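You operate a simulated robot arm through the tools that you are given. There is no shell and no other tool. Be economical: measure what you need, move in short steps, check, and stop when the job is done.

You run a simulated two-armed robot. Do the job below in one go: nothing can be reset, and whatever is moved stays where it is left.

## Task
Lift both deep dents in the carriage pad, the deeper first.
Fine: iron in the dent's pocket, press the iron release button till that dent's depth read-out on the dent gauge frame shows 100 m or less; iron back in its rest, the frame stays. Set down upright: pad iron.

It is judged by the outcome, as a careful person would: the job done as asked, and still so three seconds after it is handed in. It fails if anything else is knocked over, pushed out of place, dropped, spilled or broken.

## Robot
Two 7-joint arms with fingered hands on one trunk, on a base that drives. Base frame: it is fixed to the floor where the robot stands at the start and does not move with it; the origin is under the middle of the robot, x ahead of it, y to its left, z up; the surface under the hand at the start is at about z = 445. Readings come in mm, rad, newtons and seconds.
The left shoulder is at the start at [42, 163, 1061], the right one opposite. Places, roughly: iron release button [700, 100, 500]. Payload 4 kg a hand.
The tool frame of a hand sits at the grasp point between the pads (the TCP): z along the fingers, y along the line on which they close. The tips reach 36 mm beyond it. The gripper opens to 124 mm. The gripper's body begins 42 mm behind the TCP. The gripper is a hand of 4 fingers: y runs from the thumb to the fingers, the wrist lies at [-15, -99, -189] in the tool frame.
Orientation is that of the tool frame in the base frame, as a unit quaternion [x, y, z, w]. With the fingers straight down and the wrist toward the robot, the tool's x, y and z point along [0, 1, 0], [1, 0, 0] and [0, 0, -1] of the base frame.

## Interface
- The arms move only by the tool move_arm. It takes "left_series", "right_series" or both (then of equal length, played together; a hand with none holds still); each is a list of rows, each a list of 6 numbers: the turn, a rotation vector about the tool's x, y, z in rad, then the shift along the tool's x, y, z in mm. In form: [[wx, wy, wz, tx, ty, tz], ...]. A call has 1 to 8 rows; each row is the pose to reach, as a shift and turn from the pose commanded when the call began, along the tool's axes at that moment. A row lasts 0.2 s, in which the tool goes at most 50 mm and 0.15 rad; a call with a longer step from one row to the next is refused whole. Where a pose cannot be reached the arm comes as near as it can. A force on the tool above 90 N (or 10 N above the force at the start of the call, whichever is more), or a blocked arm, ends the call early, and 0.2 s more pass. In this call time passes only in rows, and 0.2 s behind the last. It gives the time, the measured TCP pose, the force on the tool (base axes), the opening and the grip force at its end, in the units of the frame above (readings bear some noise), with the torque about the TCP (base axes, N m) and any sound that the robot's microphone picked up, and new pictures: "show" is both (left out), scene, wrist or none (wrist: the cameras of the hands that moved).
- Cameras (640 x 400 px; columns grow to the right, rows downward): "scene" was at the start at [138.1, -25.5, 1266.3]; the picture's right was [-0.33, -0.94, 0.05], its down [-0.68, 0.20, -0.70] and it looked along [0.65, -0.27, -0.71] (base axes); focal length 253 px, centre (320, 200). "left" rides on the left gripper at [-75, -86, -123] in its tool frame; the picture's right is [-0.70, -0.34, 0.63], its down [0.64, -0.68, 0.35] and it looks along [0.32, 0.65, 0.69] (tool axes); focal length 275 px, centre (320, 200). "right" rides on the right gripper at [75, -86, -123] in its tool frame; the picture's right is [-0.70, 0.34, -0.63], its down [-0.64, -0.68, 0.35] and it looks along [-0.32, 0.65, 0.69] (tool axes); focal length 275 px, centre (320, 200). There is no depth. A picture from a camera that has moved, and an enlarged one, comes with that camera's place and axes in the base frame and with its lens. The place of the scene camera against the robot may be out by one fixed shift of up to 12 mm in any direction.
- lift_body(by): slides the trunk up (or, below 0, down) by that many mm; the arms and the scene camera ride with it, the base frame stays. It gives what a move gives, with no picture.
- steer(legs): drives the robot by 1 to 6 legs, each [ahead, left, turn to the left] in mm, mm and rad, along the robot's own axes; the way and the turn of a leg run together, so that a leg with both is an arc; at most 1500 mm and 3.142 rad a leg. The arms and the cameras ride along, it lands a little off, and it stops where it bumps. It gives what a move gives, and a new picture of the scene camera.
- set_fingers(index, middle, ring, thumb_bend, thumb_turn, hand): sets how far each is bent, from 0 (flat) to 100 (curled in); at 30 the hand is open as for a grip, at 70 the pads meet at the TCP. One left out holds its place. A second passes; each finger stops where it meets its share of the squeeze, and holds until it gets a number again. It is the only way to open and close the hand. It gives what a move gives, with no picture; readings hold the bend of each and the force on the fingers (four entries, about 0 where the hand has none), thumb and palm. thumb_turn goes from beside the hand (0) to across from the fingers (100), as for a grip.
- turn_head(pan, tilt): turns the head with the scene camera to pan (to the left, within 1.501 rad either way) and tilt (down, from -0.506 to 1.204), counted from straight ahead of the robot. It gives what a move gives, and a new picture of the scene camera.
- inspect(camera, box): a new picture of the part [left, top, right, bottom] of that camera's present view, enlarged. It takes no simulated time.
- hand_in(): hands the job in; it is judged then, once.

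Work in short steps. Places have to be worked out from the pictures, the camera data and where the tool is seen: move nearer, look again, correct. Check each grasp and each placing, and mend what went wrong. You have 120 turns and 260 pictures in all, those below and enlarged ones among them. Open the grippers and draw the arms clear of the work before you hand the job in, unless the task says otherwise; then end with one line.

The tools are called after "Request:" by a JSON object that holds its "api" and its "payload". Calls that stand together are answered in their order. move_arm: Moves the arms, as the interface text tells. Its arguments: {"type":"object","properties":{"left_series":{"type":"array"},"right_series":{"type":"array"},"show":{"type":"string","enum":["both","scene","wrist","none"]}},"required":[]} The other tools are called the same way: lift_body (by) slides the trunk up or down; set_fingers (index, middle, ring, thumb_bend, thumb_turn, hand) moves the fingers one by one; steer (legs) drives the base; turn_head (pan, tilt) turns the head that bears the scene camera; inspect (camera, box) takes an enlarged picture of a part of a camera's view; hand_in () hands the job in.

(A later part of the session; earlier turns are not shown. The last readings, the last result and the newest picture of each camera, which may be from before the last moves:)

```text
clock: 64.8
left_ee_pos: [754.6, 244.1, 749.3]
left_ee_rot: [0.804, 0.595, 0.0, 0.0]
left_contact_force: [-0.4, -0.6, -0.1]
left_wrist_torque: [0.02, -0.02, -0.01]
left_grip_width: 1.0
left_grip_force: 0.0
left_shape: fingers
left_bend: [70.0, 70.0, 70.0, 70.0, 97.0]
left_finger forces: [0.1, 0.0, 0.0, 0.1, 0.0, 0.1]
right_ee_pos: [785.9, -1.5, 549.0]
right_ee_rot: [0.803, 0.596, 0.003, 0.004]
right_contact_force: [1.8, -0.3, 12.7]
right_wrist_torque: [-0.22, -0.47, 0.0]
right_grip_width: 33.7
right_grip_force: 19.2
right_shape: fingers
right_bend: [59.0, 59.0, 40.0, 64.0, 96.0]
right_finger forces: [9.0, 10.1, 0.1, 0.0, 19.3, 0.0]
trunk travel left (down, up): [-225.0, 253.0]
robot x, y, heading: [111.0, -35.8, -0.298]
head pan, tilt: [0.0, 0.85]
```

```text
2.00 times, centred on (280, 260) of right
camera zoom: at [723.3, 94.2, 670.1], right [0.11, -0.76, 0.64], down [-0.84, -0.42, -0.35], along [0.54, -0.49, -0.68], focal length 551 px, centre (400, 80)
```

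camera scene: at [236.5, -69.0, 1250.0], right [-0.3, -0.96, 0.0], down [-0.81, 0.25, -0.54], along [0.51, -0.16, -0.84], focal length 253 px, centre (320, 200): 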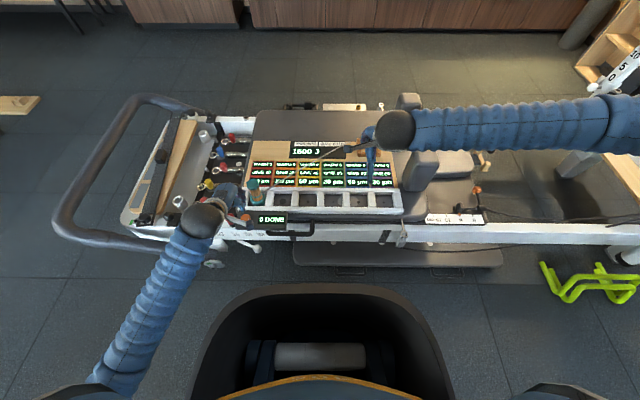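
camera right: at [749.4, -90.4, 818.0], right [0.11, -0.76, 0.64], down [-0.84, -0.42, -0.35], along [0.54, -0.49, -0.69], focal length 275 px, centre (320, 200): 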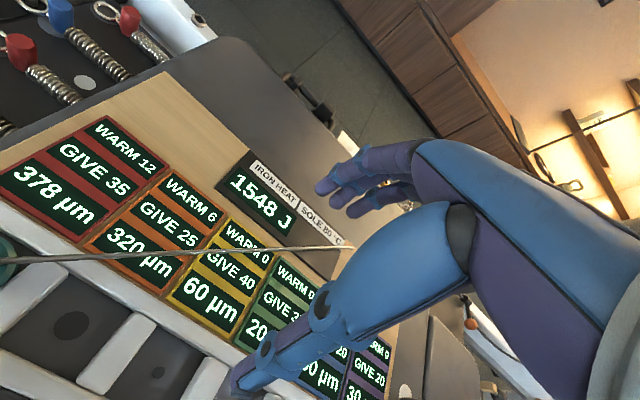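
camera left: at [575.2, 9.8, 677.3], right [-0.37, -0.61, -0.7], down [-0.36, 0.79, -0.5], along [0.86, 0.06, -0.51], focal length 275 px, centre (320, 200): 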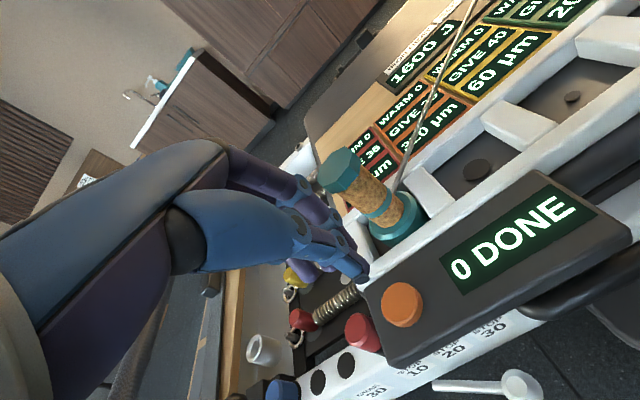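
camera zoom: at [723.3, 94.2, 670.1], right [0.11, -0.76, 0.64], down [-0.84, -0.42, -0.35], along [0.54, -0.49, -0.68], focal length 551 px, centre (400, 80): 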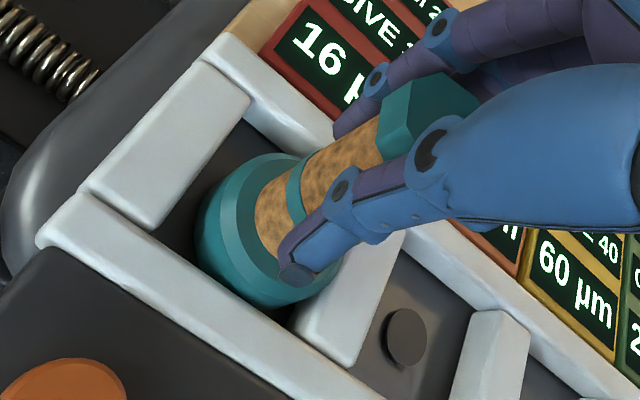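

Grip is 19 N. I lift 45 mm, then shift 94 mm right to over pocket 2.

Request:
{"api": "move_arm", "payload": {"right_series": [[0, 0, 0, 0, 0, -15], [0, 0, 0, 0, 0, -30], [0, 0, 0, 0, 0, -45], [0, 0, 0, -47, 0, -45], [0, 0, 0, -94, 0, -45]], "show": "none"}}

Request:
{"api": "inspect", "payload": {"camera": "scene", "box": [250, 155, 310, 205]}}

Request:
{"api": "inspect", "payload": {"camera": "right", "box": [160, 160, 400, 360]}}

Request:
{"api": "inspect", "payload": {"camera": "left", "box": [500, 0, 640, 120]}}

```text
clock: 66.0
left_ee_pos: [753.2, 245.2, 749.4]
left_ee_rot: [0.805, 0.593, -0.001, -0.001]
left_contact_force: [0.0, 0.0, 0.3]
left_wrist_torque: [-0.03, 0.0, 0.0]
left_grip_width: 1.0
left_grip_force: 0.1
left_shape: fingers
left_bend: [70.0, 70.0, 70.0, 70.0, 97.0]
left_finger forces: [0.1, 0.0, 0.0, 0.0, 0.0, 0.1]
right_ee_pos: [755.9, -95.3, 595.2]
right_ee_rot: [0.802, 0.597, 0.003, 0.003]
right_contact_force: [0.3, 0.7, -4.7]
right_wrist_torque: [0.01, -0.05, -0.02]
right_grip_width: 29.0
right_grip_force: 17.1
right_shape: fingers
right_bend: [59.0, 61.0, 40.0, 66.0, 96.0]
right_finger forces: [9.9, 9.2, 0.0, 0.0, 15.0, 0.0]
trunk travel left (down, up): [-225.0, 253.0]
robot x, y, heading: [110.4, -35.1, -0.303]
head pan, tilt: [0.0, 0.85]
```

```text
8.00 times, centred on (280, 180) of scene
camera zoom: at [236.6, -69.0, 1250.0], right [-0.29, -0.96, 0.0], down [-0.81, 0.25, -0.54], along [0.51, -0.16, -0.84], focal length 2026 px, centre (640, 360)
```

zoom: 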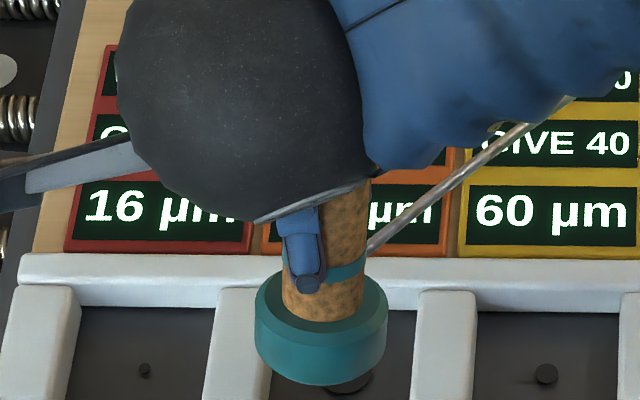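

```text
2.00 times, centred on (280, 260) of right
camera zoom: at [694.0, 1.1, 717.5], right [0.12, -0.76, 0.64], down [-0.83, -0.42, -0.35], along [0.54, -0.49, -0.69], focal length 551 px, centre (400, 80)
```

zoom: 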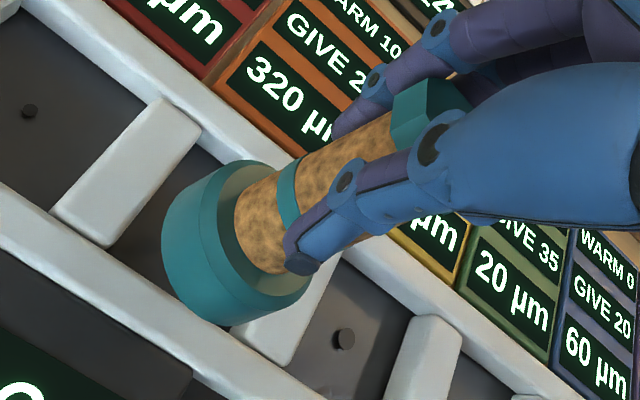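

```text
3.33 times, centred on (570, 60) of left
camera zoom: at [648.8, 196.9, 870.9], right [-0.53, -0.57, -0.63], down [-0.46, 0.82, -0.34], along [0.71, 0.11, -0.69], focal length 918 px, centre (-513, 667)
```

zoom: 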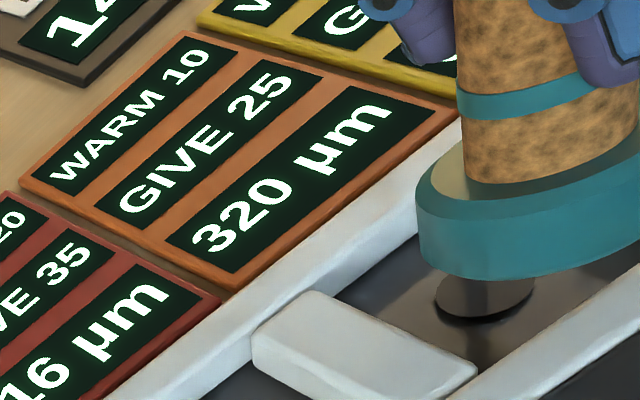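

The iron again leans forward about 0.15 rad relative to the hand. I pitch it upright (base stays near the pocket) and re-measure.

Request:
{"api": "move_arm", "payload": {"right_series": [[-0.08, 0, 0, 0, -1, 0], [-0.15, 0, 0, 0, -2, 0]], "show": "none"}}

Request:
{"api": "inspect", "payload": {"camera": "scene", "box": [250, 155, 310, 205]}}

Request:
{"api": "inspect", "payload": {"camera": "left", "box": [500, 0, 640, 120]}}

```text
clock: 66.6
left_ee_pos: [754.6, 244.3, 748.3]
left_ee_rot: [0.805, 0.593, 0.0, 0.0]
left_contact_force: [1.0, -0.3, -0.2]
left_wrist_torque: [0.06, -0.02, -0.02]
left_grip_width: 1.1
left_grip_force: 0.1
left_shape: fingers
left_bend: [70.0, 70.0, 70.0, 70.0, 97.0]
left_finger forces: [0.0, 0.0, 0.1, 0.0, 0.0, 0.0]
right_ee_pos: [755.2, -93.4, 595.1]
right_ee_rot: [0.8, 0.594, 0.048, 0.064]
right_contact_force: [-0.3, -0.4, -4.9]
right_wrist_torque: [-0.02, 0.03, -0.03]
right_grip_width: 28.8
right_grip_force: 16.5
right_shape: fingers
right_bend: [60.0, 61.0, 40.0, 66.0, 96.0]
right_finger forces: [8.8, 9.7, 0.0, 0.1, 15.1, 0.1]
trunk travel left (down, up): [-225.0, 253.0]
robot x, y, heading: [110.8, -37.4, -0.3]
head pan, tilt: [0.0, 0.85]
```

```text
8.00 times, centred on (280, 180) of scene
camera zoom: at [236.9, -68.5, 1249.9], right [-0.3, -0.96, 0.0], down [-0.81, 0.25, -0.54], along [0.51, -0.16, -0.84], focal length 2026 px, centre (640, 360)
```

zoom: 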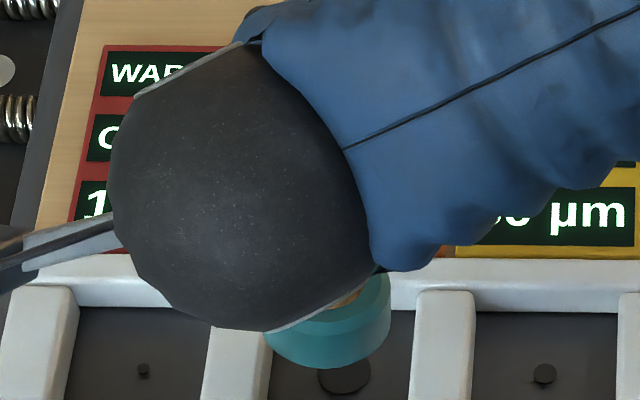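

```text
3.33 times, centred on (570, 60) of left
camera zoom: at [649.5, 196.6, 870.5], right [-0.53, -0.57, -0.63], down [-0.46, 0.82, -0.35], along [0.71, 0.11, -0.69], focal length 918 px, centre (-513, 667)
```

zoom: 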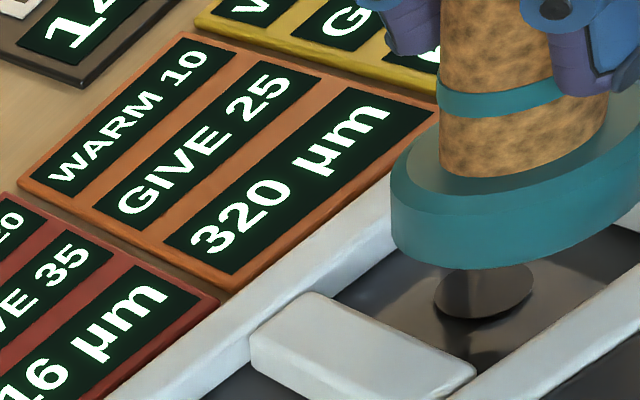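

The lean in the left and wrist views matches the previous placement, where an extra roll of 0.07 made it upright. I apply it, shifting right so the base is over pocket 2's centre (754.5, 141), and lower a bit.

Request:
{"api": "move_arm", "payload": {"right_series": [[0, 0.035, 0, -5, 0, 0], [0, 0.07, 0, -10, 1, 0], [0, 0.07, 0, -10, -1, 12], [0, 0.07, 0, -10, -2, 22]], "show": "none"}}

Request:
{"api": "inspect", "payload": {"camera": "scene", "box": [255, 165, 315, 210]}}

Request:
{"api": "inspect", "payload": {"camera": "left", "box": [500, 20, 640, 140]}}

Request:
{"api": "inspect", "payload": {"camera": "right", "box": [160, 180, 360, 360]}}

```text
clock: 67.6
left_ee_pos: [755.3, 245.2, 749.0]
left_ee_rot: [0.804, 0.594, -0.001, -0.001]
left_contact_force: [0.1, 0.0, -0.4]
left_wrist_torque: [-0.02, 0.0, 0.01]
left_grip_width: 1.1
left_grip_force: 0.0
left_shape: fingers
left_bend: [70.0, 70.0, 70.0, 70.0, 97.0]
left_finger forces: [0.2, 0.1, 0.0, 0.0, 0.0, 0.0]
right_ee_pos: [753.1, -103.0, 571.5]
right_ee_rot: [0.798, 0.596, 0.075, 0.043]
right_contact_force: [0.2, 0.5, -5.0]
right_wrist_torque: [-0.03, 0.01, 0.04]
right_grip_width: 29.0
right_grip_force: 16.9
right_shape: fingers
right_bend: [60.0, 61.0, 40.0, 66.0, 96.0]
right_finger forces: [8.7, 9.8, 0.1, 0.0, 14.9, 0.0]
trunk travel left (down, up): [-225.0, 253.0]
robot x, y, heading: [110.0, -35.2, -0.303]
head pan, tilt: [0.0, 0.85]
```

```text
8.89 times, centred on (285, 188) of scene
camera zoom: at [236.9, -68.6, 1249.9], right [-0.3, -0.96, 0.0], down [-0.81, 0.25, -0.54], along [0.51, -0.16, -0.84], focal length 2251 px, centre (631, 311)
```

zoom: 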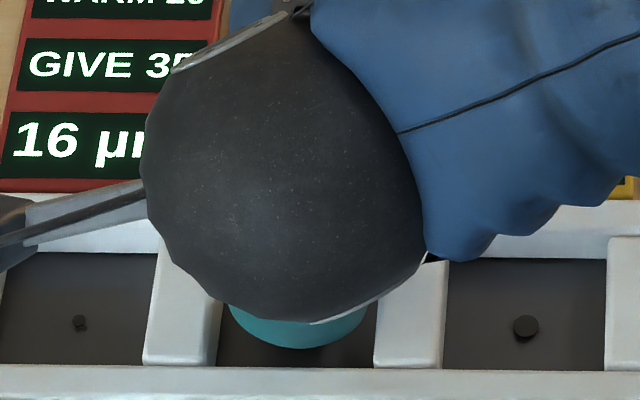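

```text
3.33 times, centred on (570, 80) of left
camera zoom: at [649.4, 196.6, 870.6], right [-0.53, -0.57, -0.63], down [-0.46, 0.82, -0.35], along [0.71, 0.11, -0.69], focal length 918 px, centre (-513, 600)
```

zoom: 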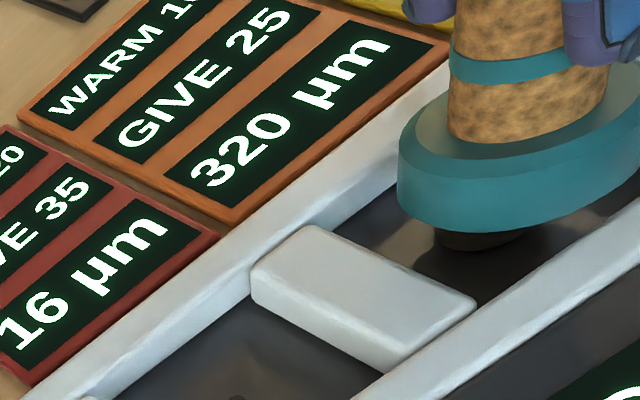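

```text
2.22 times, centred on (260, 270) of right
camera zoom: at [671.8, -9.7, 684.8], right [0.02, -0.78, 0.63], down [-0.76, -0.42, -0.49], along [0.65, -0.47, -0.6], focal length 612 px, centre (453, 44)
```

zoom: 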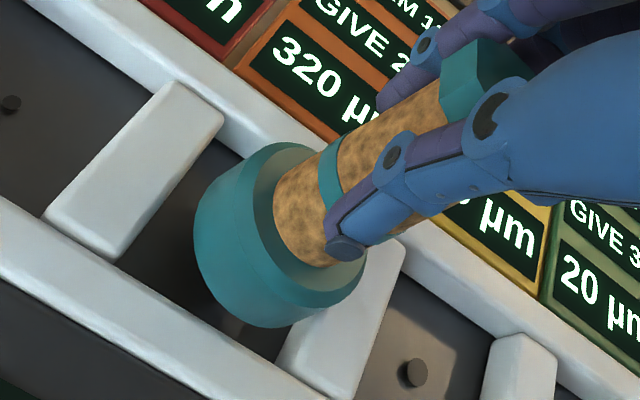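

In scene and wrist views the base is centred over pocket 2 and level. I lower further to just above the floor.

Request:
{"api": "move_arm", "payload": {"right_series": [[0, 0, 0, 0, -1, 8], [0, 0, 0, 0, -2, 15]], "show": "none"}}

Request:
{"api": "inspect", "payload": {"camera": "scene", "box": [255, 165, 315, 210]}}

Request:
{"api": "inspect", "payload": {"camera": "left", "box": [500, 20, 640, 140]}}

Request:
{"api": "inspect", "payload": {"camera": "right", "box": [160, 180, 360, 360]}}

```text
clock: 68.2
left_ee_pos: [754.8, 244.1, 748.2]
left_ee_rot: [0.804, 0.594, -0.001, -0.001]
left_contact_force: [1.2, -0.2, -0.6]
left_wrist_torque: [0.0, 0.01, 0.01]
left_grip_width: 1.0
left_grip_force: 0.3
left_shape: fingers
left_bend: [70.0, 70.0, 70.0, 70.0, 97.0]
left_finger forces: [0.0, 0.1, 0.0, 0.1, 0.0, 0.0]
right_ee_pos: [753.9, -102.3, 556.6]
right_ee_rot: [0.798, 0.596, 0.075, 0.045]
right_contact_force: [-0.1, 0.2, -4.7]
right_wrist_torque: [-0.03, 0.03, 0.03]
right_grip_width: 28.4
right_grip_force: 16.6
right_shape: fingers
right_bend: [60.0, 61.0, 40.0, 66.0, 96.0]
right_finger forces: [8.6, 9.8, 0.1, 0.0, 14.9, 0.0]
trunk travel left (down, up): [-225.0, 253.0]
robot x, y, heading: [113.0, -36.2, -0.3]
head pan, tilt: [0.0, 0.85]
```

```text
8.89 times, centred on (285, 188) of scene
camera zoom: at [236.9, -68.6, 1249.9], right [-0.29, -0.96, 0.0], down [-0.81, 0.25, -0.54], along [0.51, -0.16, -0.84], focal length 2251 px, centre (631, 311)
```

zoom: 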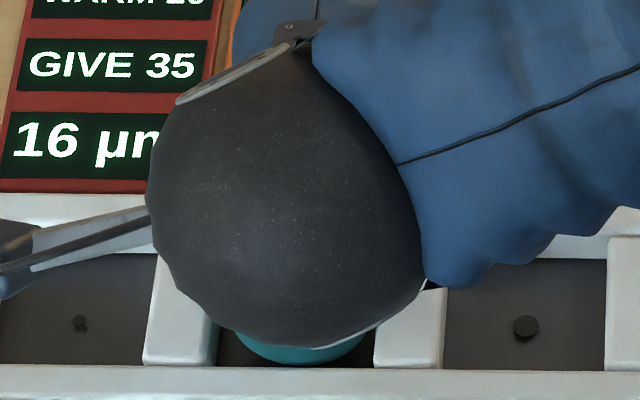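

```text
3.33 times, centred on (570, 80) of left
camera zoom: at [649.4, 196.6, 870.6], right [-0.53, -0.57, -0.63], down [-0.46, 0.82, -0.35], along [0.71, 0.11, -0.69], focal length 918 px, centre (-513, 600)
```

zoom: 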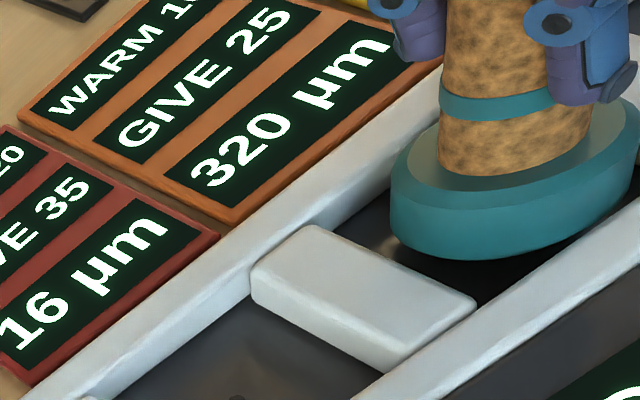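

```text
2.22 times, centred on (260, 270) of right
camera zoom: at [673.1, -8.7, 669.7], right [0.02, -0.78, 0.63], down [-0.76, -0.42, -0.49], along [0.64, -0.47, -0.6], focal length 612 px, centre (453, 44)
```

zoom: 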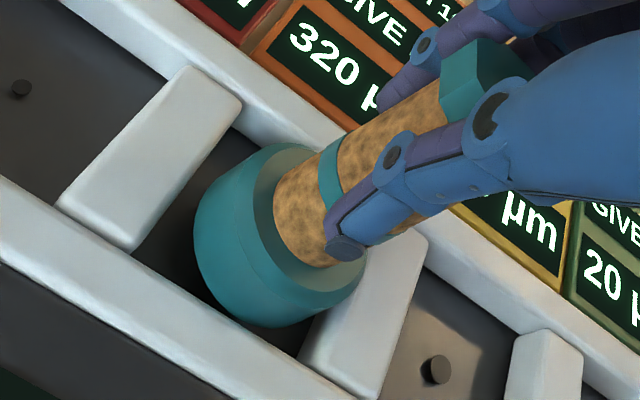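

Gaps remain on all sides. I nudge 1 mm back and lower to contact in small steps.

Request:
{"api": "move_arm", "payload": {"right_series": [[0, 0, 0, 0, -2, 4], [0, 0, 0, 0, -2, 7], [0, 0, 0, 0, -3, 10]], "show": "none"}}

Request:
{"api": "inspect", "payload": {"camera": "left", "box": [500, 20, 640, 140]}}

Request:
{"api": "inspect", "payload": {"camera": "right", "box": [160, 180, 360, 360]}}

```text
clock: 69.0
left_ee_pos: [755.8, 243.1, 750.2]
left_ee_rot: [0.804, 0.594, 0.0, 0.0]
left_contact_force: [0.1, -0.8, 0.5]
left_wrist_torque: [0.01, -0.02, 0.03]
left_grip_width: 1.2
left_grip_force: 0.0
left_shape: fingers
left_bend: [70.0, 70.0, 70.0, 70.0, 97.0]
left_finger forces: [0.1, 0.1, 0.1, 0.0, 0.0, 0.1]
right_ee_pos: [754.1, -99.7, 549.5]
right_ee_rot: [0.798, 0.596, 0.077, 0.044]
right_contact_force: [-0.3, 1.3, 10.6]
right_wrist_torque: [-0.06, -0.18, -0.02]
right_grip_width: 28.0
right_grip_force: 19.7
right_shape: fingers
right_bend: [59.0, 61.0, 40.0, 66.0, 96.0]
right_finger forces: [9.3, 9.9, 0.0, 0.0, 19.0, 0.0]
trunk travel left (down, up): [-225.0, 253.0]
robot x, y, heading: [111.6, -32.1, -0.296]
head pan, tilt: [0.0, 0.85]
```

```text
3.33 times, centred on (570, 80) of left
camera zoom: at [648.8, 196.8, 871.4], right [-0.53, -0.57, -0.63], down [-0.46, 0.82, -0.35], along [0.71, 0.11, -0.69], focal length 918 px, centre (-513, 600)
```

zoom: 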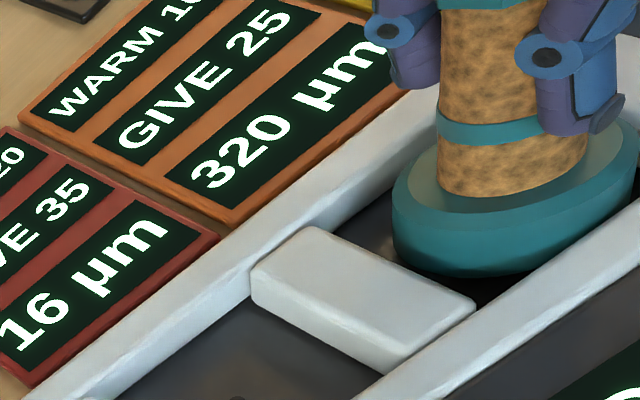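

```text
2.22 times, centred on (260, 270) of right
camera zoom: at [671.4, -6.1, 660.9], right [0.01, -0.78, 0.63], down [-0.76, -0.42, -0.5], along [0.65, -0.47, -0.6], focal length 612 px, centre (453, 44)
```

zoom: 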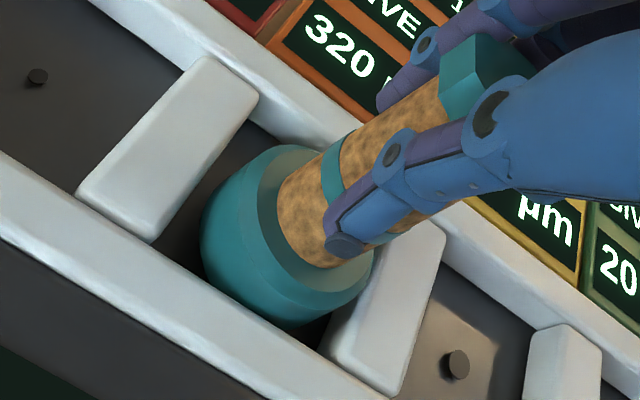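

Seated with light contact. I open the fingers partly and check that it stands.

Request:
{"api": "set_fingers", "payload": {"hand": "right", "index": 52, "middle": 54, "thumb_bend": 56}}

Request:
{"api": "inspect", "payload": {"camera": "left", "box": [500, 20, 640, 140]}}

Request:
{"api": "inspect", "payload": {"camera": "right", "box": [160, 180, 360, 360]}}

```text
clock: 70.0
left_ee_pos: [753.7, 244.6, 749.3]
left_ee_rot: [0.804, 0.594, -0.002, 0.001]
left_contact_force: [0.4, -0.3, 0.5]
left_wrist_torque: [-0.02, 0.0, 0.01]
left_grip_width: 1.3
left_grip_force: 0.0
left_shape: fingers
left_bend: [70.0, 70.0, 70.0, 70.0, 97.0]
left_finger forces: [0.0, 0.0, 0.0, 0.1, 0.0, 0.1]
right_ee_pos: [753.1, -100.7, 545.7]
right_ee_rot: [0.799, 0.596, 0.075, 0.043]
right_contact_force: [-1.5, 0.3, -0.8]
right_wrist_torque: [-0.03, 0.0, 0.02]
right_grip_width: 50.5
right_grip_force: 0.3
right_shape: fingers
right_bend: [52.0, 54.0, 40.0, 56.0, 98.0]
right_finger forces: [0.0, 0.0, 0.1, 0.1, 0.6, 0.0]
trunk travel left (down, up): [-225.0, 253.0]
robot x, y, heading: [109.2, -32.8, -0.304]
head pan, tilt: [0.0, 0.85]
```

```text
3.33 times, centred on (570, 80) of left
camera zoom: at [649.2, 196.7, 870.7], right [-0.53, -0.57, -0.63], down [-0.46, 0.82, -0.35], along [0.71, 0.11, -0.69], focal length 918 px, centre (-513, 600)
```

zoom: 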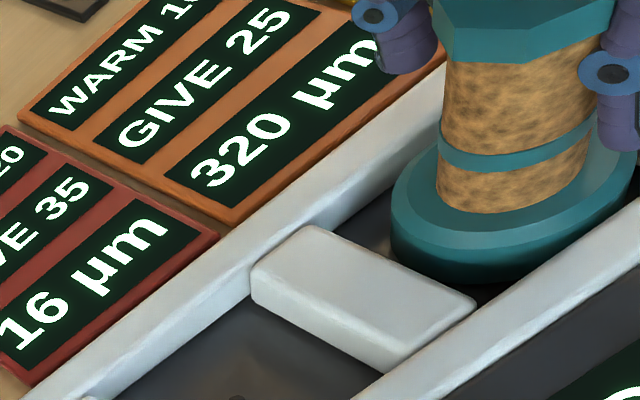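

```text
2.22 times, centred on (260, 270) of right
camera zoom: at [671.3, -6.7, 659.1], right [0.02, -0.78, 0.63], down [-0.76, -0.42, -0.49], along [0.65, -0.47, -0.6], focal length 612 px, centre (453, 44)
```

zoom: 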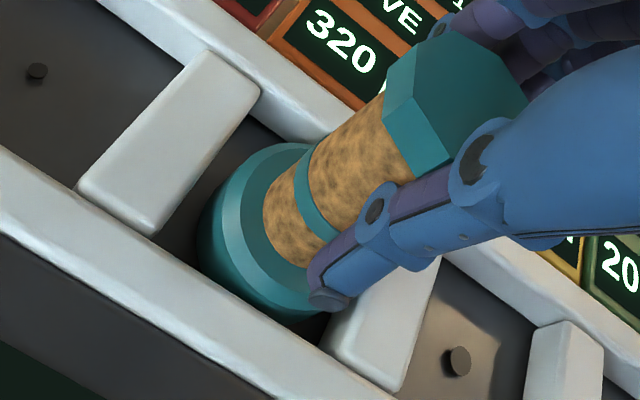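

It stands flat in pocket 2. I open fully, rise, and move the right hand to the viewing pose.

Request:
{"api": "set_fingers", "payload": {"hand": "right", "index": 30, "middle": 30, "ring": 30, "thumb_bend": 30}}

Request:
{"api": "move_arm", "payload": {"right_series": [[0, 0, 0, 2, 5, -30], [0, 0, 0, 5, 11, -70], [0, 0, 0, 7, 17, -110], [0, 0, 0, 0, 24, -148], [0.05, -0.02, 0, -40, 45, -148], [0.1, -0.04, 0, -80, 65, -148], [0.15, -0.07, 0, -120, 85, -145], [0.15, -0.07, 0, -160, 103, -143]], "show": "none"}}

Request:
{"api": "inspect", "payload": {"camera": "scene", "box": [220, 120, 360, 220]}}

Request:
{"api": "inspect", "payload": {"camera": "right", "box": [0, 100, 360, 340]}}

```text
clock: 71.0
left_ee_pos: [754.6, 243.3, 749.0]
left_ee_rot: [0.804, 0.594, -0.001, 0.0]
left_contact_force: [-0.7, 0.5, 0.2]
left_wrist_torque: [0.01, -0.03, 0.0]
left_grip_width: 1.2
left_grip_force: 0.0
left_shape: fingers
left_bend: [70.0, 70.0, 70.0, 70.0, 97.0]
left_finger forces: [0.0, 0.1, 0.0, 0.0, 0.0, 0.0]
right_ee_pos: [753.4, -101.2, 545.5]
right_ee_rot: [0.798, 0.597, 0.076, 0.043]
right_contact_force: [0.4, 0.4, 0.3]
right_wrist_torque: [-0.02, 0.0, -0.02]
right_grip_width: 122.9
right_grip_force: 0.2
right_shape: fingers
right_bend: [30.0, 30.0, 30.0, 30.0, 98.0]
right_finger forces: [0.0, 0.1, 0.1, 0.0, 0.0, 0.0]
trunk travel left (down, up): [-225.0, 253.0]
robot x, y, heading: [107.3, -34.1, -0.301]
head pan, tilt: [0.0, 0.85]
```

```text
clock: 72.8
left_ee_pos: [754.0, 244.4, 748.3]
left_ee_rot: [0.804, 0.595, 0.0, 0.0]
left_contact_force: [-1.0, -0.6, 0.0]
left_wrist_torque: [0.03, 0.02, -0.02]
left_grip_width: 1.2
left_grip_force: 0.0
left_shape: fingers
left_bend: [70.0, 70.0, 70.0, 70.0, 97.0]
left_finger forces: [0.1, 0.0, 0.0, 0.0, 0.2, 0.1]
right_ee_pos: [781.3, -288.8, 692.5]
right_ee_rot: [0.8, 0.599, 0.003, 0.003]
right_contact_force: [-0.3, 0.3, 0.3]
right_wrist_torque: [-0.01, 0.02, -0.01]
right_grip_width: 123.1
right_grip_force: 0.0
right_shape: fingers
right_bend: [30.0, 30.0, 30.0, 30.0, 98.0]
right_finger forces: [0.1, 0.0, 0.1, 0.0, 0.0, 0.0]
trunk travel left (down, up): [-225.0, 253.0]
robot x, y, heading: [109.6, -36.7, -0.305]
head pan, tilt: [0.0, 0.85]
```

```text
4.00 times, centred on (290, 170) of scene
camera zoom: at [236.2, -69.2, 1250.0], right [-0.29, -0.96, 0.0], down [-0.81, 0.25, -0.54], along [0.51, -0.16, -0.84], focal length 1013 px, centre (440, 320)
```

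zoom: 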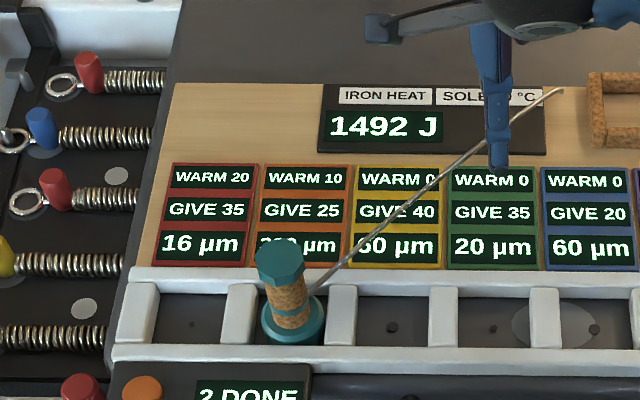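

```text
1.67 times, centred on (180, 220) of right
camera zoom: at [718.9, -191.0, 816.0], right [0.12, -0.76, 0.64], down [-0.83, -0.43, -0.35], along [0.54, -0.49, -0.69], focal length 459 px, centre (553, 167)
```

zoom: 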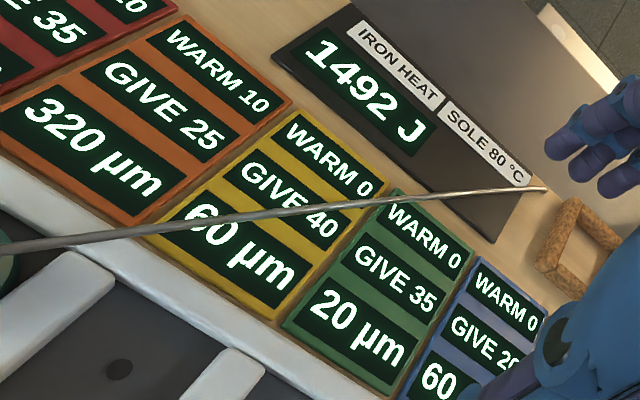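

WARM orange is 10 of 25 and the iron stands in pocket 2. I bring the left hand back above the button.

Request:
{"api": "move_arm", "payload": {"left_series": [[-0.04, 0, 0, -45, 2, 10], [-0.08, 0, 0, -90, 4, 20], [-0.12, 0, 0, -135, 6, 35], [-0.16, 0, 0, -175, 9, 60], [-0.2, 0, 0, -201, 12, 93], [-0.25, 0, 0, -201, 12, 133], [-0.25, 0, 0, -201, 12, 168]], "show": "none"}}

Request:
{"api": "move_arm", "payload": {"left_series": [[0, 0, 0, 0, -5, 20], [0, 0, 0, 0, -10, 40], [0, 0, 0, 0, -14, 54]], "show": "none"}}

Request:
{"api": "inspect", "payload": {"camera": "left", "box": [240, 100, 560, 340]}}

```text
clock: 74.4
left_ee_pos: [704.9, 49.1, 583.5]
left_ee_rot: [0.799, 0.589, 0.074, 0.1]
left_contact_force: [-0.2, -0.7, 0.6]
left_wrist_torque: [-0.02, 0.0, 0.0]
left_grip_width: 1.0
left_grip_force: 0.0
left_shape: fingers
left_bend: [70.0, 70.0, 70.0, 70.0, 97.0]
left_finger forces: [0.0, 0.0, 0.0, 0.1, 0.1, 0.0]
right_ee_pos: [781.0, -287.2, 694.6]
right_ee_rot: [0.801, 0.599, 0.003, 0.004]
right_contact_force: [0.2, -0.1, 0.5]
right_wrist_torque: [-0.03, 0.01, 0.0]
right_grip_width: 123.3
right_grip_force: 0.1
right_shape: fingers
right_bend: [30.0, 30.0, 30.0, 30.0, 98.0]
right_finger forces: [0.0, 0.0, 0.0, 0.1, 0.0, 0.0]
trunk travel left (down, up): [-225.0, 253.0]
robot x, y, heading: [108.0, -32.0, -0.297]
head pan, tilt: [0.0, 0.85]
```

```text
clock: 75.2
left_ee_pos: [705.1, 46.8, 526.2]
left_ee_rot: [0.798, 0.59, 0.074, 0.101]
left_contact_force: [0.2, 0.0, -0.4]
left_wrist_torque: [-0.01, 0.05, -0.01]
left_grip_width: 1.0
left_grip_force: 0.1
left_shape: fingers
left_bend: [70.0, 70.0, 70.0, 70.0, 97.0]
left_finger forces: [0.0, 0.0, 0.0, 0.1, 0.0, 0.0]
right_ee_pos: [781.9, -286.1, 693.9]
right_ee_rot: [0.801, 0.598, 0.003, 0.003]
right_contact_force: [0.1, 0.7, 0.4]
right_wrist_torque: [0.01, 0.03, -0.01]
right_grip_width: 123.3
right_grip_force: 0.0
right_shape: fingers
right_bend: [30.0, 30.0, 30.0, 30.0, 98.0]
right_finger forces: [0.1, 0.1, 0.1, 0.1, 0.1, 0.0]
trunk travel left (down, up): [-225.0, 253.0]
robot x, y, heading: [113.4, -37.8, -0.301]
head pan, tilt: [0.0, 0.85]
```

```text
1.67 times, centred on (400, 220) of left
camera zoom: at [573.8, 7.8, 622.5], right [-0.37, -0.62, -0.7], down [-0.36, 0.79, -0.5], along [0.86, 0.07, -0.51], focal length 459 px, centre (187, 167)
```

zoom: 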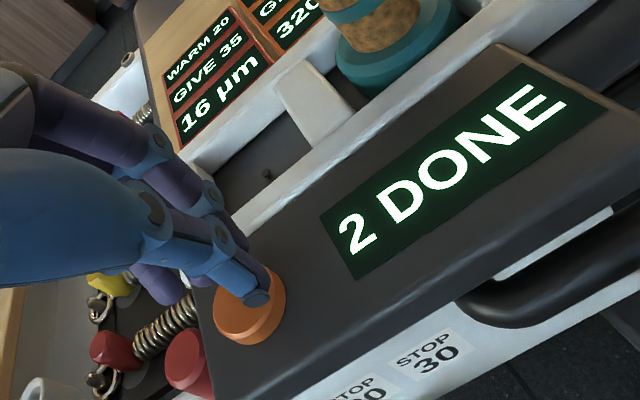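

Centred over the button. I press once and release.

Request:
{"api": "move_arm", "payload": {"left_series": [[0, 0, 0, 0, -2, 7], [0, 0, 0, 0, -3, 12], [0, 0, 0, 0, -4, 17], [0, 0, 0, 0, -3, 10], [0, 0, 0, 0, 0, 0]], "show": "none"}}

Request:
{"api": "inspect", "payload": {"camera": "right", "box": [0, 60, 360, 300]}}

Request:
{"api": "inspect", "payload": {"camera": "scene", "box": [220, 120, 360, 220]}}

```text
clock: 76.4
left_ee_pos: [707.0, 47.3, 526.4]
left_ee_rot: [0.799, 0.589, 0.074, 0.1]
left_contact_force: [0.1, 0.1, 0.2]
left_wrist_torque: [-0.01, 0.01, 0.01]
left_grip_width: 0.9
left_grip_force: 0.1
left_shape: fingers
left_bend: [70.0, 70.0, 70.0, 70.0, 97.0]
left_finger forces: [0.0, 0.1, 0.0, 0.0, 0.1, 0.0]
right_ee_pos: [782.5, -286.9, 694.3]
right_ee_rot: [0.802, 0.598, 0.004, 0.004]
right_contact_force: [0.0, 0.0, -0.4]
right_wrist_torque: [0.02, 0.01, 0.04]
right_grip_width: 123.0
right_grip_force: 0.0
right_shape: fingers
right_bend: [30.0, 30.0, 30.0, 30.0, 98.0]
right_finger forces: [0.1, 0.0, 0.0, 0.0, 0.0, 0.0]
trunk travel left (down, up): [-225.0, 253.0]
robot x, y, heading: [110.4, -37.8, -0.302]
head pan, tilt: [0.0, 0.85]
heard: click
```

```text
1.67 times, centred on (180, 180) of right
camera zoom: at [719.1, -190.9, 816.1], right [0.12, -0.76, 0.64], down [-0.83, -0.43, -0.35], along [0.54, -0.49, -0.69], focal length 459 px, centre (553, 233)
```

zoom: 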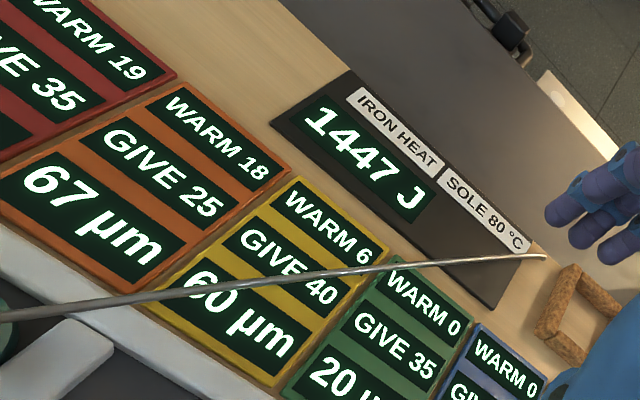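

```text
4.00 times, centred on (290, 170) of scene
camera zoom: at [236.5, -68.7, 1250.0], right [-0.29, -0.96, 0.0], down [-0.81, 0.25, -0.54], along [0.51, -0.16, -0.84], focal length 1013 px, centre (440, 320)
```

zoom: 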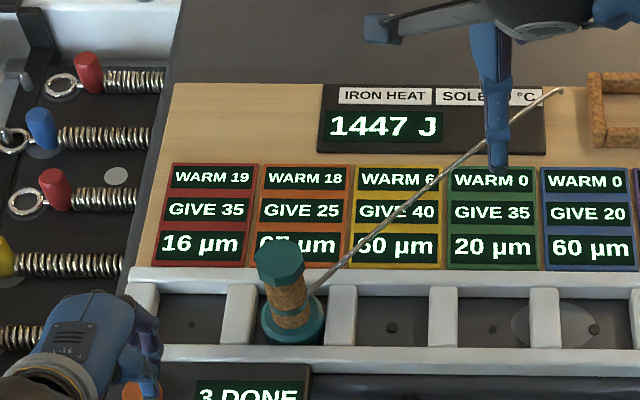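

Orange reads 67 µm and red 16 µm, so both dents are lifted. I park the left hand and bring the right hand back over the iron.

Request:
{"api": "move_arm", "payload": {"left_series": [[0, 0, 0, 0, 8, -35], [0, 0, 0, 10, 15, -72], [0.04, 0, 0, 40, 20, -100], [0.08, 0, 0, 75, 25, -125], [0.12, 0, 0, 110, 30, -150], [0.16, 0, 0, 145, 35, -175], [0.2, 0, 0, 175, 40, -200], [0.25, 0, 0, 200, 45, -225]], "right_series": [[0, 0, 0, 10, -5, 0], [0, 0, 0, 30, -15, 0], [0, 0, 0, 70, -32, 0], [0, 0, 0, 110, -50, 0], [0, 0, 0, 150, -68, 0], [0, 0, 0, 183, -82, 10], [0, 0, 0, 183, -82, 45], [0, 0, 0, 183, -82, 76]], "show": "none"}}

Request:
{"api": "inspect", "payload": {"camera": "right", "box": [160, 160, 400, 360]}}

Request:
{"api": "inspect", "payload": {"camera": "scene", "box": [230, 130, 330, 220]}}

```text
clock: 78.2
left_ee_pos: [753.2, 243.2, 755.3]
left_ee_rot: [0.804, 0.594, -0.001, 0.0]
left_contact_force: [0.4, -0.1, -0.6]
left_wrist_torque: [0.01, 0.02, 0.04]
left_grip_width: 1.3
left_grip_force: 0.1
left_shape: fingers
left_bend: [70.0, 70.0, 70.0, 70.0, 97.0]
left_finger forces: [0.1, 0.0, 0.0, 0.0, 0.0, 0.0]
right_ee_pos: [759.0, -88.6, 614.9]
right_ee_rot: [0.801, 0.598, 0.002, 0.004]
right_contact_force: [-0.5, -0.5, -0.5]
right_wrist_torque: [-0.01, -0.01, -0.01]
right_grip_width: 123.5
right_grip_force: 0.1
right_shape: fingers
right_bend: [30.0, 30.0, 30.0, 30.0, 98.0]
right_finger forces: [0.0, 0.1, 0.0, 0.1, 0.0, 0.0]
trunk travel left (down, up): [-225.0, 253.0]
robot x, y, heading: [112.4, -35.9, -0.292]
head pan, tilt: [0.0, 0.85]
```

```text
2.00 times, centred on (280, 260) of right
camera zoom: at [695.9, 7.6, 738.1], right [0.12, -0.76, 0.64], down [-0.83, -0.43, -0.35], along [0.54, -0.49, -0.69], focal length 551 px, centre (400, 80)
```

zoom: 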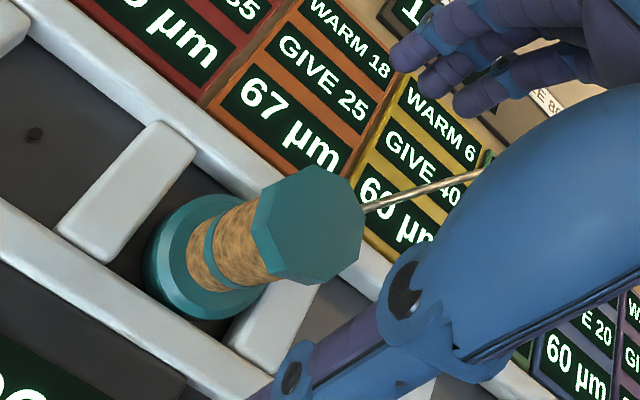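

```text
4.44 times, centred on (280, 175) of scene
camera zoom: at [236.8, -68.3, 1249.9], right [-0.29, -0.96, 0.0], down [-0.81, 0.25, -0.54], along [0.51, -0.16, -0.84], focal length 1125 px, centre (498, 311)
```

zoom: 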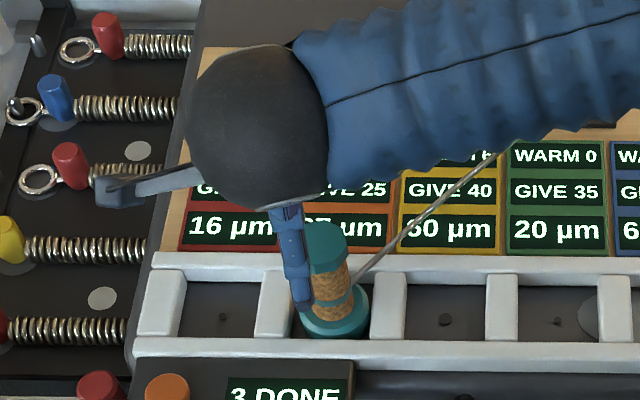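

The orange read-out is confirmed at 67 µm. I correct a few mm and descend around the handle.

Request:
{"api": "move_arm", "payload": {"right_series": [[0, 0, 0, -4, -5, 0], [0, 0, 0, -4, -5, 25], [0, 0, 0, -4, -5, 50], [0, 0, 0, -4, -5, 67]], "show": "none"}}

Request:
{"api": "set_fingers", "payload": {"hand": "right", "index": 52, "middle": 52, "ring": 40, "thumb_bend": 52}}

Request:
{"api": "inspect", "payload": {"camera": "right", "box": [160, 160, 400, 360]}}

```text
clock: 79.2
left_ee_pos: [752.7, 242.0, 755.4]
left_ee_rot: [0.805, 0.593, -0.001, -0.001]
left_contact_force: [-0.1, 1.6, 1.3]
left_wrist_torque: [0.01, 0.01, 0.0]
left_grip_width: 0.8
left_grip_force: 0.0
left_shape: fingers
left_bend: [70.0, 70.0, 70.0, 70.0, 97.0]
left_finger forces: [0.0, 0.0, 0.1, 0.0, 0.0, 0.0]
right_ee_pos: [750.4, -90.9, 548.6]
right_ee_rot: [0.801, 0.598, 0.003, 0.004]
right_contact_force: [0.3, -0.3, 0.3]
right_wrist_torque: [-0.02, 0.02, -0.03]
right_grip_width: 123.4
right_grip_force: 0.1
right_shape: fingers
right_bend: [30.0, 30.0, 30.0, 30.0, 98.0]
right_finger forces: [0.0, 0.0, 0.0, 0.0, 0.0, 0.0]
trunk travel left (down, up): [-225.0, 253.0]
robot x, y, heading: [114.3, -32.5, -0.304]
head pan, tilt: [0.0, 0.85]
```

```text
clock: 80.2
left_ee_pos: [752.1, 242.3, 755.4]
left_ee_rot: [0.804, 0.594, -0.001, -0.001]
left_contact_force: [0.0, 0.2, -1.0]
left_wrist_torque: [0.01, 0.04, 0.0]
left_grip_width: 1.1
left_grip_force: 0.1
left_shape: fingers
left_bend: [70.0, 70.0, 70.0, 70.0, 97.0]
left_finger forces: [0.0, 0.0, 0.1, 0.0, 0.0, 0.0]
right_ee_pos: [751.2, -89.8, 549.4]
right_ee_rot: [0.801, 0.598, 0.003, 0.003]
right_contact_force: [1.1, 0.7, 0.1]
right_wrist_torque: [0.02, 0.0, 0.01]
right_grip_width: 56.3
right_grip_force: 0.0
right_shape: fingers
right_bend: [52.0, 52.0, 40.0, 52.0, 98.0]
right_finger forces: [0.1, 0.0, 0.1, 0.1, 0.0, 0.0]
trunk travel left (down, up): [-225.0, 253.0]
robot x, y, heading: [111.6, -33.2, -0.295]
head pan, tilt: [0.0, 0.85]
```

```text
2.00 times, centred on (280, 260) of right
camera zoom: at [688.3, 6.1, 671.9], right [0.12, -0.76, 0.64], down [-0.83, -0.43, -0.35], along [0.54, -0.49, -0.69], focal length 551 px, centre (400, 80)
```

zoom: 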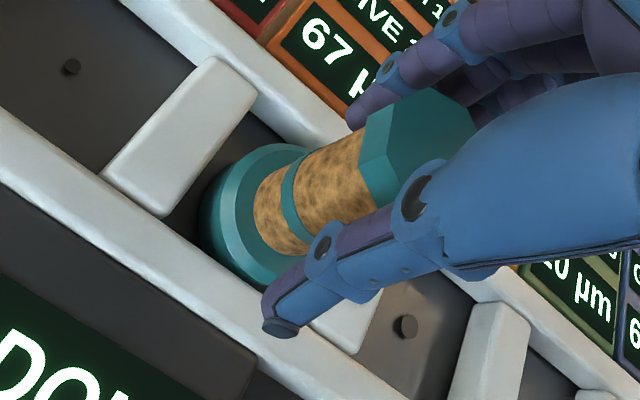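

Same picture as the previous good grasp. I close.

Request:
{"api": "set_fingers", "payload": {"hand": "right", "index": 70, "middle": 70, "thumb_bend": 70}}

Request:
{"api": "move_arm", "payload": {"right_series": [[0, 0, 0, 0, 0, -15], [0, 0, 0, 0, 0, -30], [0, 0, 0, 0, 0, -50], [0, 0, 0, 0, 0, -80], [0, 0, 0, 0, 0, -110]], "show": "wrist"}}

```text
clock: 81.2
left_ee_pos: [753.1, 241.1, 755.4]
left_ee_rot: [0.805, 0.594, 0.0, 0.0]
left_contact_force: [0.2, -0.5, -0.4]
left_wrist_torque: [-0.01, -0.02, 0.0]
left_grip_width: 1.0
left_grip_force: 0.0
left_shape: fingers
left_bend: [70.0, 70.0, 70.0, 70.0, 97.0]
left_finger forces: [0.0, 0.0, 0.0, 0.1, 0.1, 0.0]
right_ee_pos: [750.9, -91.1, 551.0]
right_ee_rot: [0.801, 0.598, 0.003, 0.005]
right_contact_force: [4.5, -2.7, 6.6]
right_wrist_torque: [-0.32, -0.73, 0.02]
right_grip_width: 35.2
right_grip_force: 18.2
right_shape: fingers
right_bend: [57.0, 58.0, 40.0, 65.0, 97.0]
right_finger forces: [9.1, 11.6, 0.0, 0.0, 16.1, 0.0]
trunk travel left (down, up): [-225.0, 253.0]
robot x, y, heading: [110.0, -33.4, -0.302]
head pan, tilt: [0.0, 0.85]
```

```text
clock: 82.4
left_ee_pos: [752.5, 242.7, 755.3]
left_ee_rot: [0.804, 0.594, 0.001, 0.0]
left_contact_force: [-1.2, 0.6, -1.4]
left_wrist_torque: [-0.01, -0.03, 0.0]
left_grip_width: 1.0
left_grip_force: 0.1
left_shape: fingers
left_bend: [70.0, 70.0, 70.0, 70.0, 97.0]
left_finger forces: [0.0, 0.0, 0.0, 0.0, 0.0, 0.1]
right_ee_pos: [750.3, -89.5, 657.7]
right_ee_rot: [0.801, 0.599, 0.002, 0.004]
right_contact_force: [-0.5, -0.1, -4.3]
right_wrist_torque: [0.0, 0.01, -0.01]
right_grip_width: 30.0
right_grip_force: 16.3
right_shape: fingers
right_bend: [58.0, 60.0, 40.0, 66.0, 96.0]
right_finger forces: [8.4, 9.8, 0.0, 0.0, 14.9, 0.0]
trunk travel left (down, up): [-225.0, 253.0]
robot x, y, heading: [111.5, -37.2, -0.299]
head pan, tilt: [0.0, 0.85]
camera right: at [687.9, 7.6, 779.9], right [0.12, -0.76, 0.64], down [-0.83, -0.43, -0.35], along [0.54, -0.49, -0.69], focal length 275 px, centre (320, 200)
```

right: 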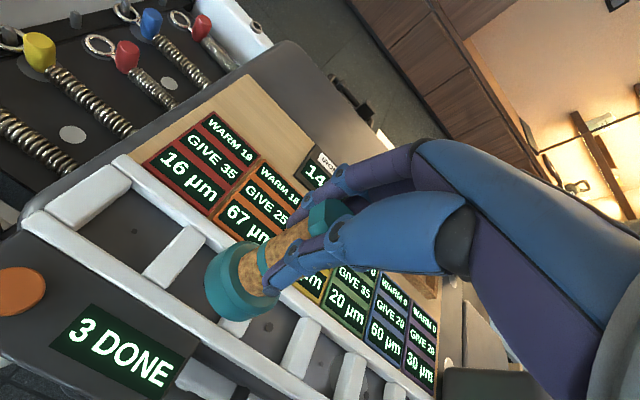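

The iron is held. I look at the empty rest to locate it.

Request:
{"api": "inspect", "payload": {"camera": "scene", "box": [340, 120, 400, 165]}}

Request:
{"api": "inspect", "payload": {"camera": "scene", "box": [220, 110, 420, 220]}}

```text
8.89 times, centred on (370, 142) of scene
camera zoom: at [236.5, -68.4, 1250.0], right [-0.29, -0.96, 0.0], down [-0.81, 0.25, -0.54], along [0.51, -0.16, -0.84], focal length 2251 px, centre (-124, 711)
```

zoom: 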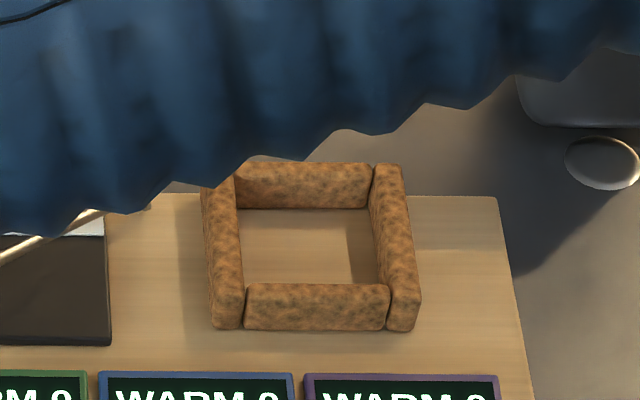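

```text
3.20 times, centred on (320, 165) of scene
camera zoom: at [236.5, -68.4, 1250.0], right [-0.29, -0.96, 0.0], down [-0.81, 0.25, -0.54], along [0.51, -0.16, -0.84], focal length 810 px, centre (320, 312)
```

zoom: 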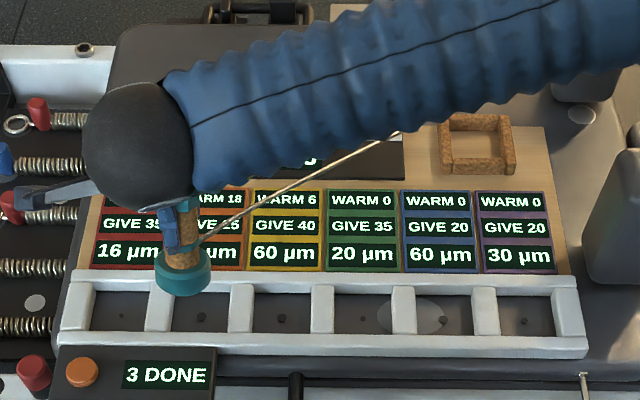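

The rest's inside is about 65 mm square, centred at local (1013, -206). I carry the iron there in two legs, applying the upright correction on the way.

Request:
{"api": "move_arm", "payload": {"right_series": [[-0.03, 0.01, 0, -38, 27, 0], [-0.06, 0.03, 0, -76, 55, 0], [-0.09, 0.04, 0, -115, 83, 0], [-0.12, 0.05, 0, -154, 111, 0], [-0.15, 0.07, 0, -193, 139, 0], [-0.15, 0.07, 0, -232, 168, 0], [-0.15, 0.07, 0, -271, 196, 0], [-0.15, 0.07, 0, -310, 225, 0]], "show": "scene"}}

```text
clock: 84.2
left_ee_pos: [752.8, 242.9, 755.3]
left_ee_rot: [0.804, 0.595, 0.0, -0.001]
left_contact_force: [0.4, -0.8, 0.0]
left_wrist_torque: [0.01, 0.01, 0.02]
left_grip_width: 0.9
left_grip_force: 0.0
left_shape: fingers
left_bend: [70.0, 70.0, 70.0, 70.0, 97.0]
left_finger forces: [0.0, 0.0, 0.0, 0.0, 0.1, 0.1]
right_ee_pos: [876.4, -450.5, 662.4]
right_ee_rot: [0.798, 0.597, 0.075, 0.042]
right_contact_force: [0.1, 1.2, -5.4]
right_wrist_torque: [-0.02, 0.0, -0.02]
right_grip_width: 28.8
right_grip_force: 16.5
right_shape: fingers
right_bend: [59.0, 61.0, 40.0, 66.0, 96.0]
right_finger forces: [9.0, 9.2, 0.1, 0.1, 14.2, 0.0]
trunk travel left (down, up): [-225.0, 253.0]
robot x, y, heading: [112.1, -36.3, -0.302]
head pan, tilt: [0.0, 0.85]
camera scene: at [236.8, -69.4, 1249.9], right [-0.29, -0.96, 0.0], down [-0.81, 0.25, -0.54], along [0.51, -0.16, -0.84], focal length 253 px, centre (320, 200)
```

scene: 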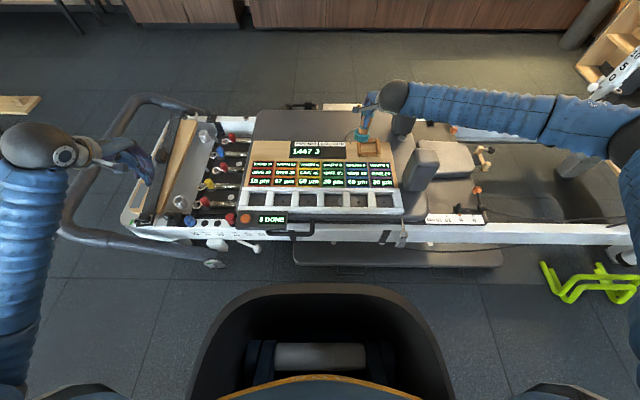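

Now beside the rest. I check where the base is.

Request:
{"api": "inspect", "payload": {"camera": "scene", "box": [340, 100, 400, 165]}}

Request:
{"api": "inspect", "payload": {"camera": "right", "box": [120, 160, 360, 340]}}

```text
6.15 times, centred on (370, 132) of scene
camera zoom: at [236.8, -69.4, 1249.9], right [-0.29, -0.96, 0.0], down [-0.81, 0.25, -0.54], along [0.51, -0.16, -0.84], focal length 1558 px, centre (12, 615)
```

zoom: 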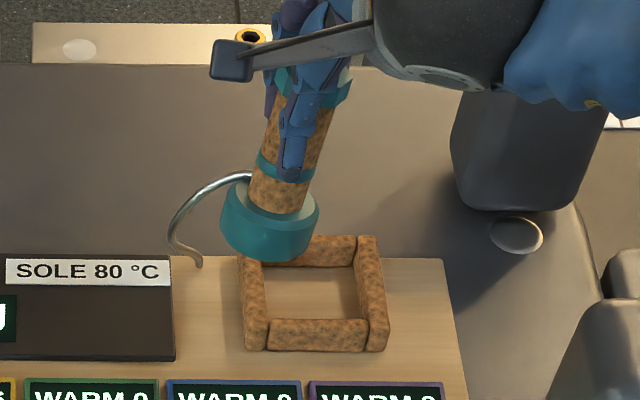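

```text
2.22 times, centred on (240, 250) of right
camera zoom: at [794.5, -357.5, 775.4], right [0.02, -0.78, 0.63], down [-0.76, -0.42, -0.49], along [0.65, -0.47, -0.6], focal length 612 px, centre (498, 89)
```

zoom: 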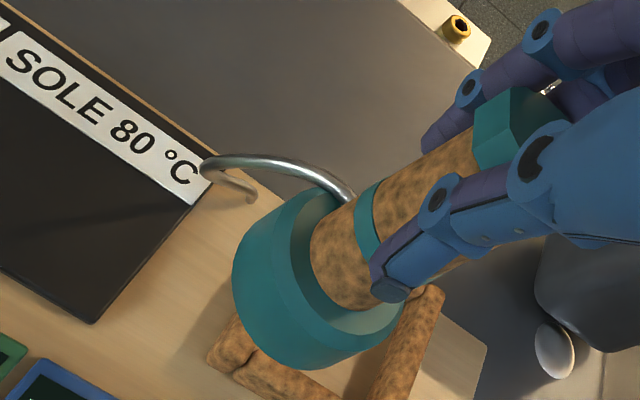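

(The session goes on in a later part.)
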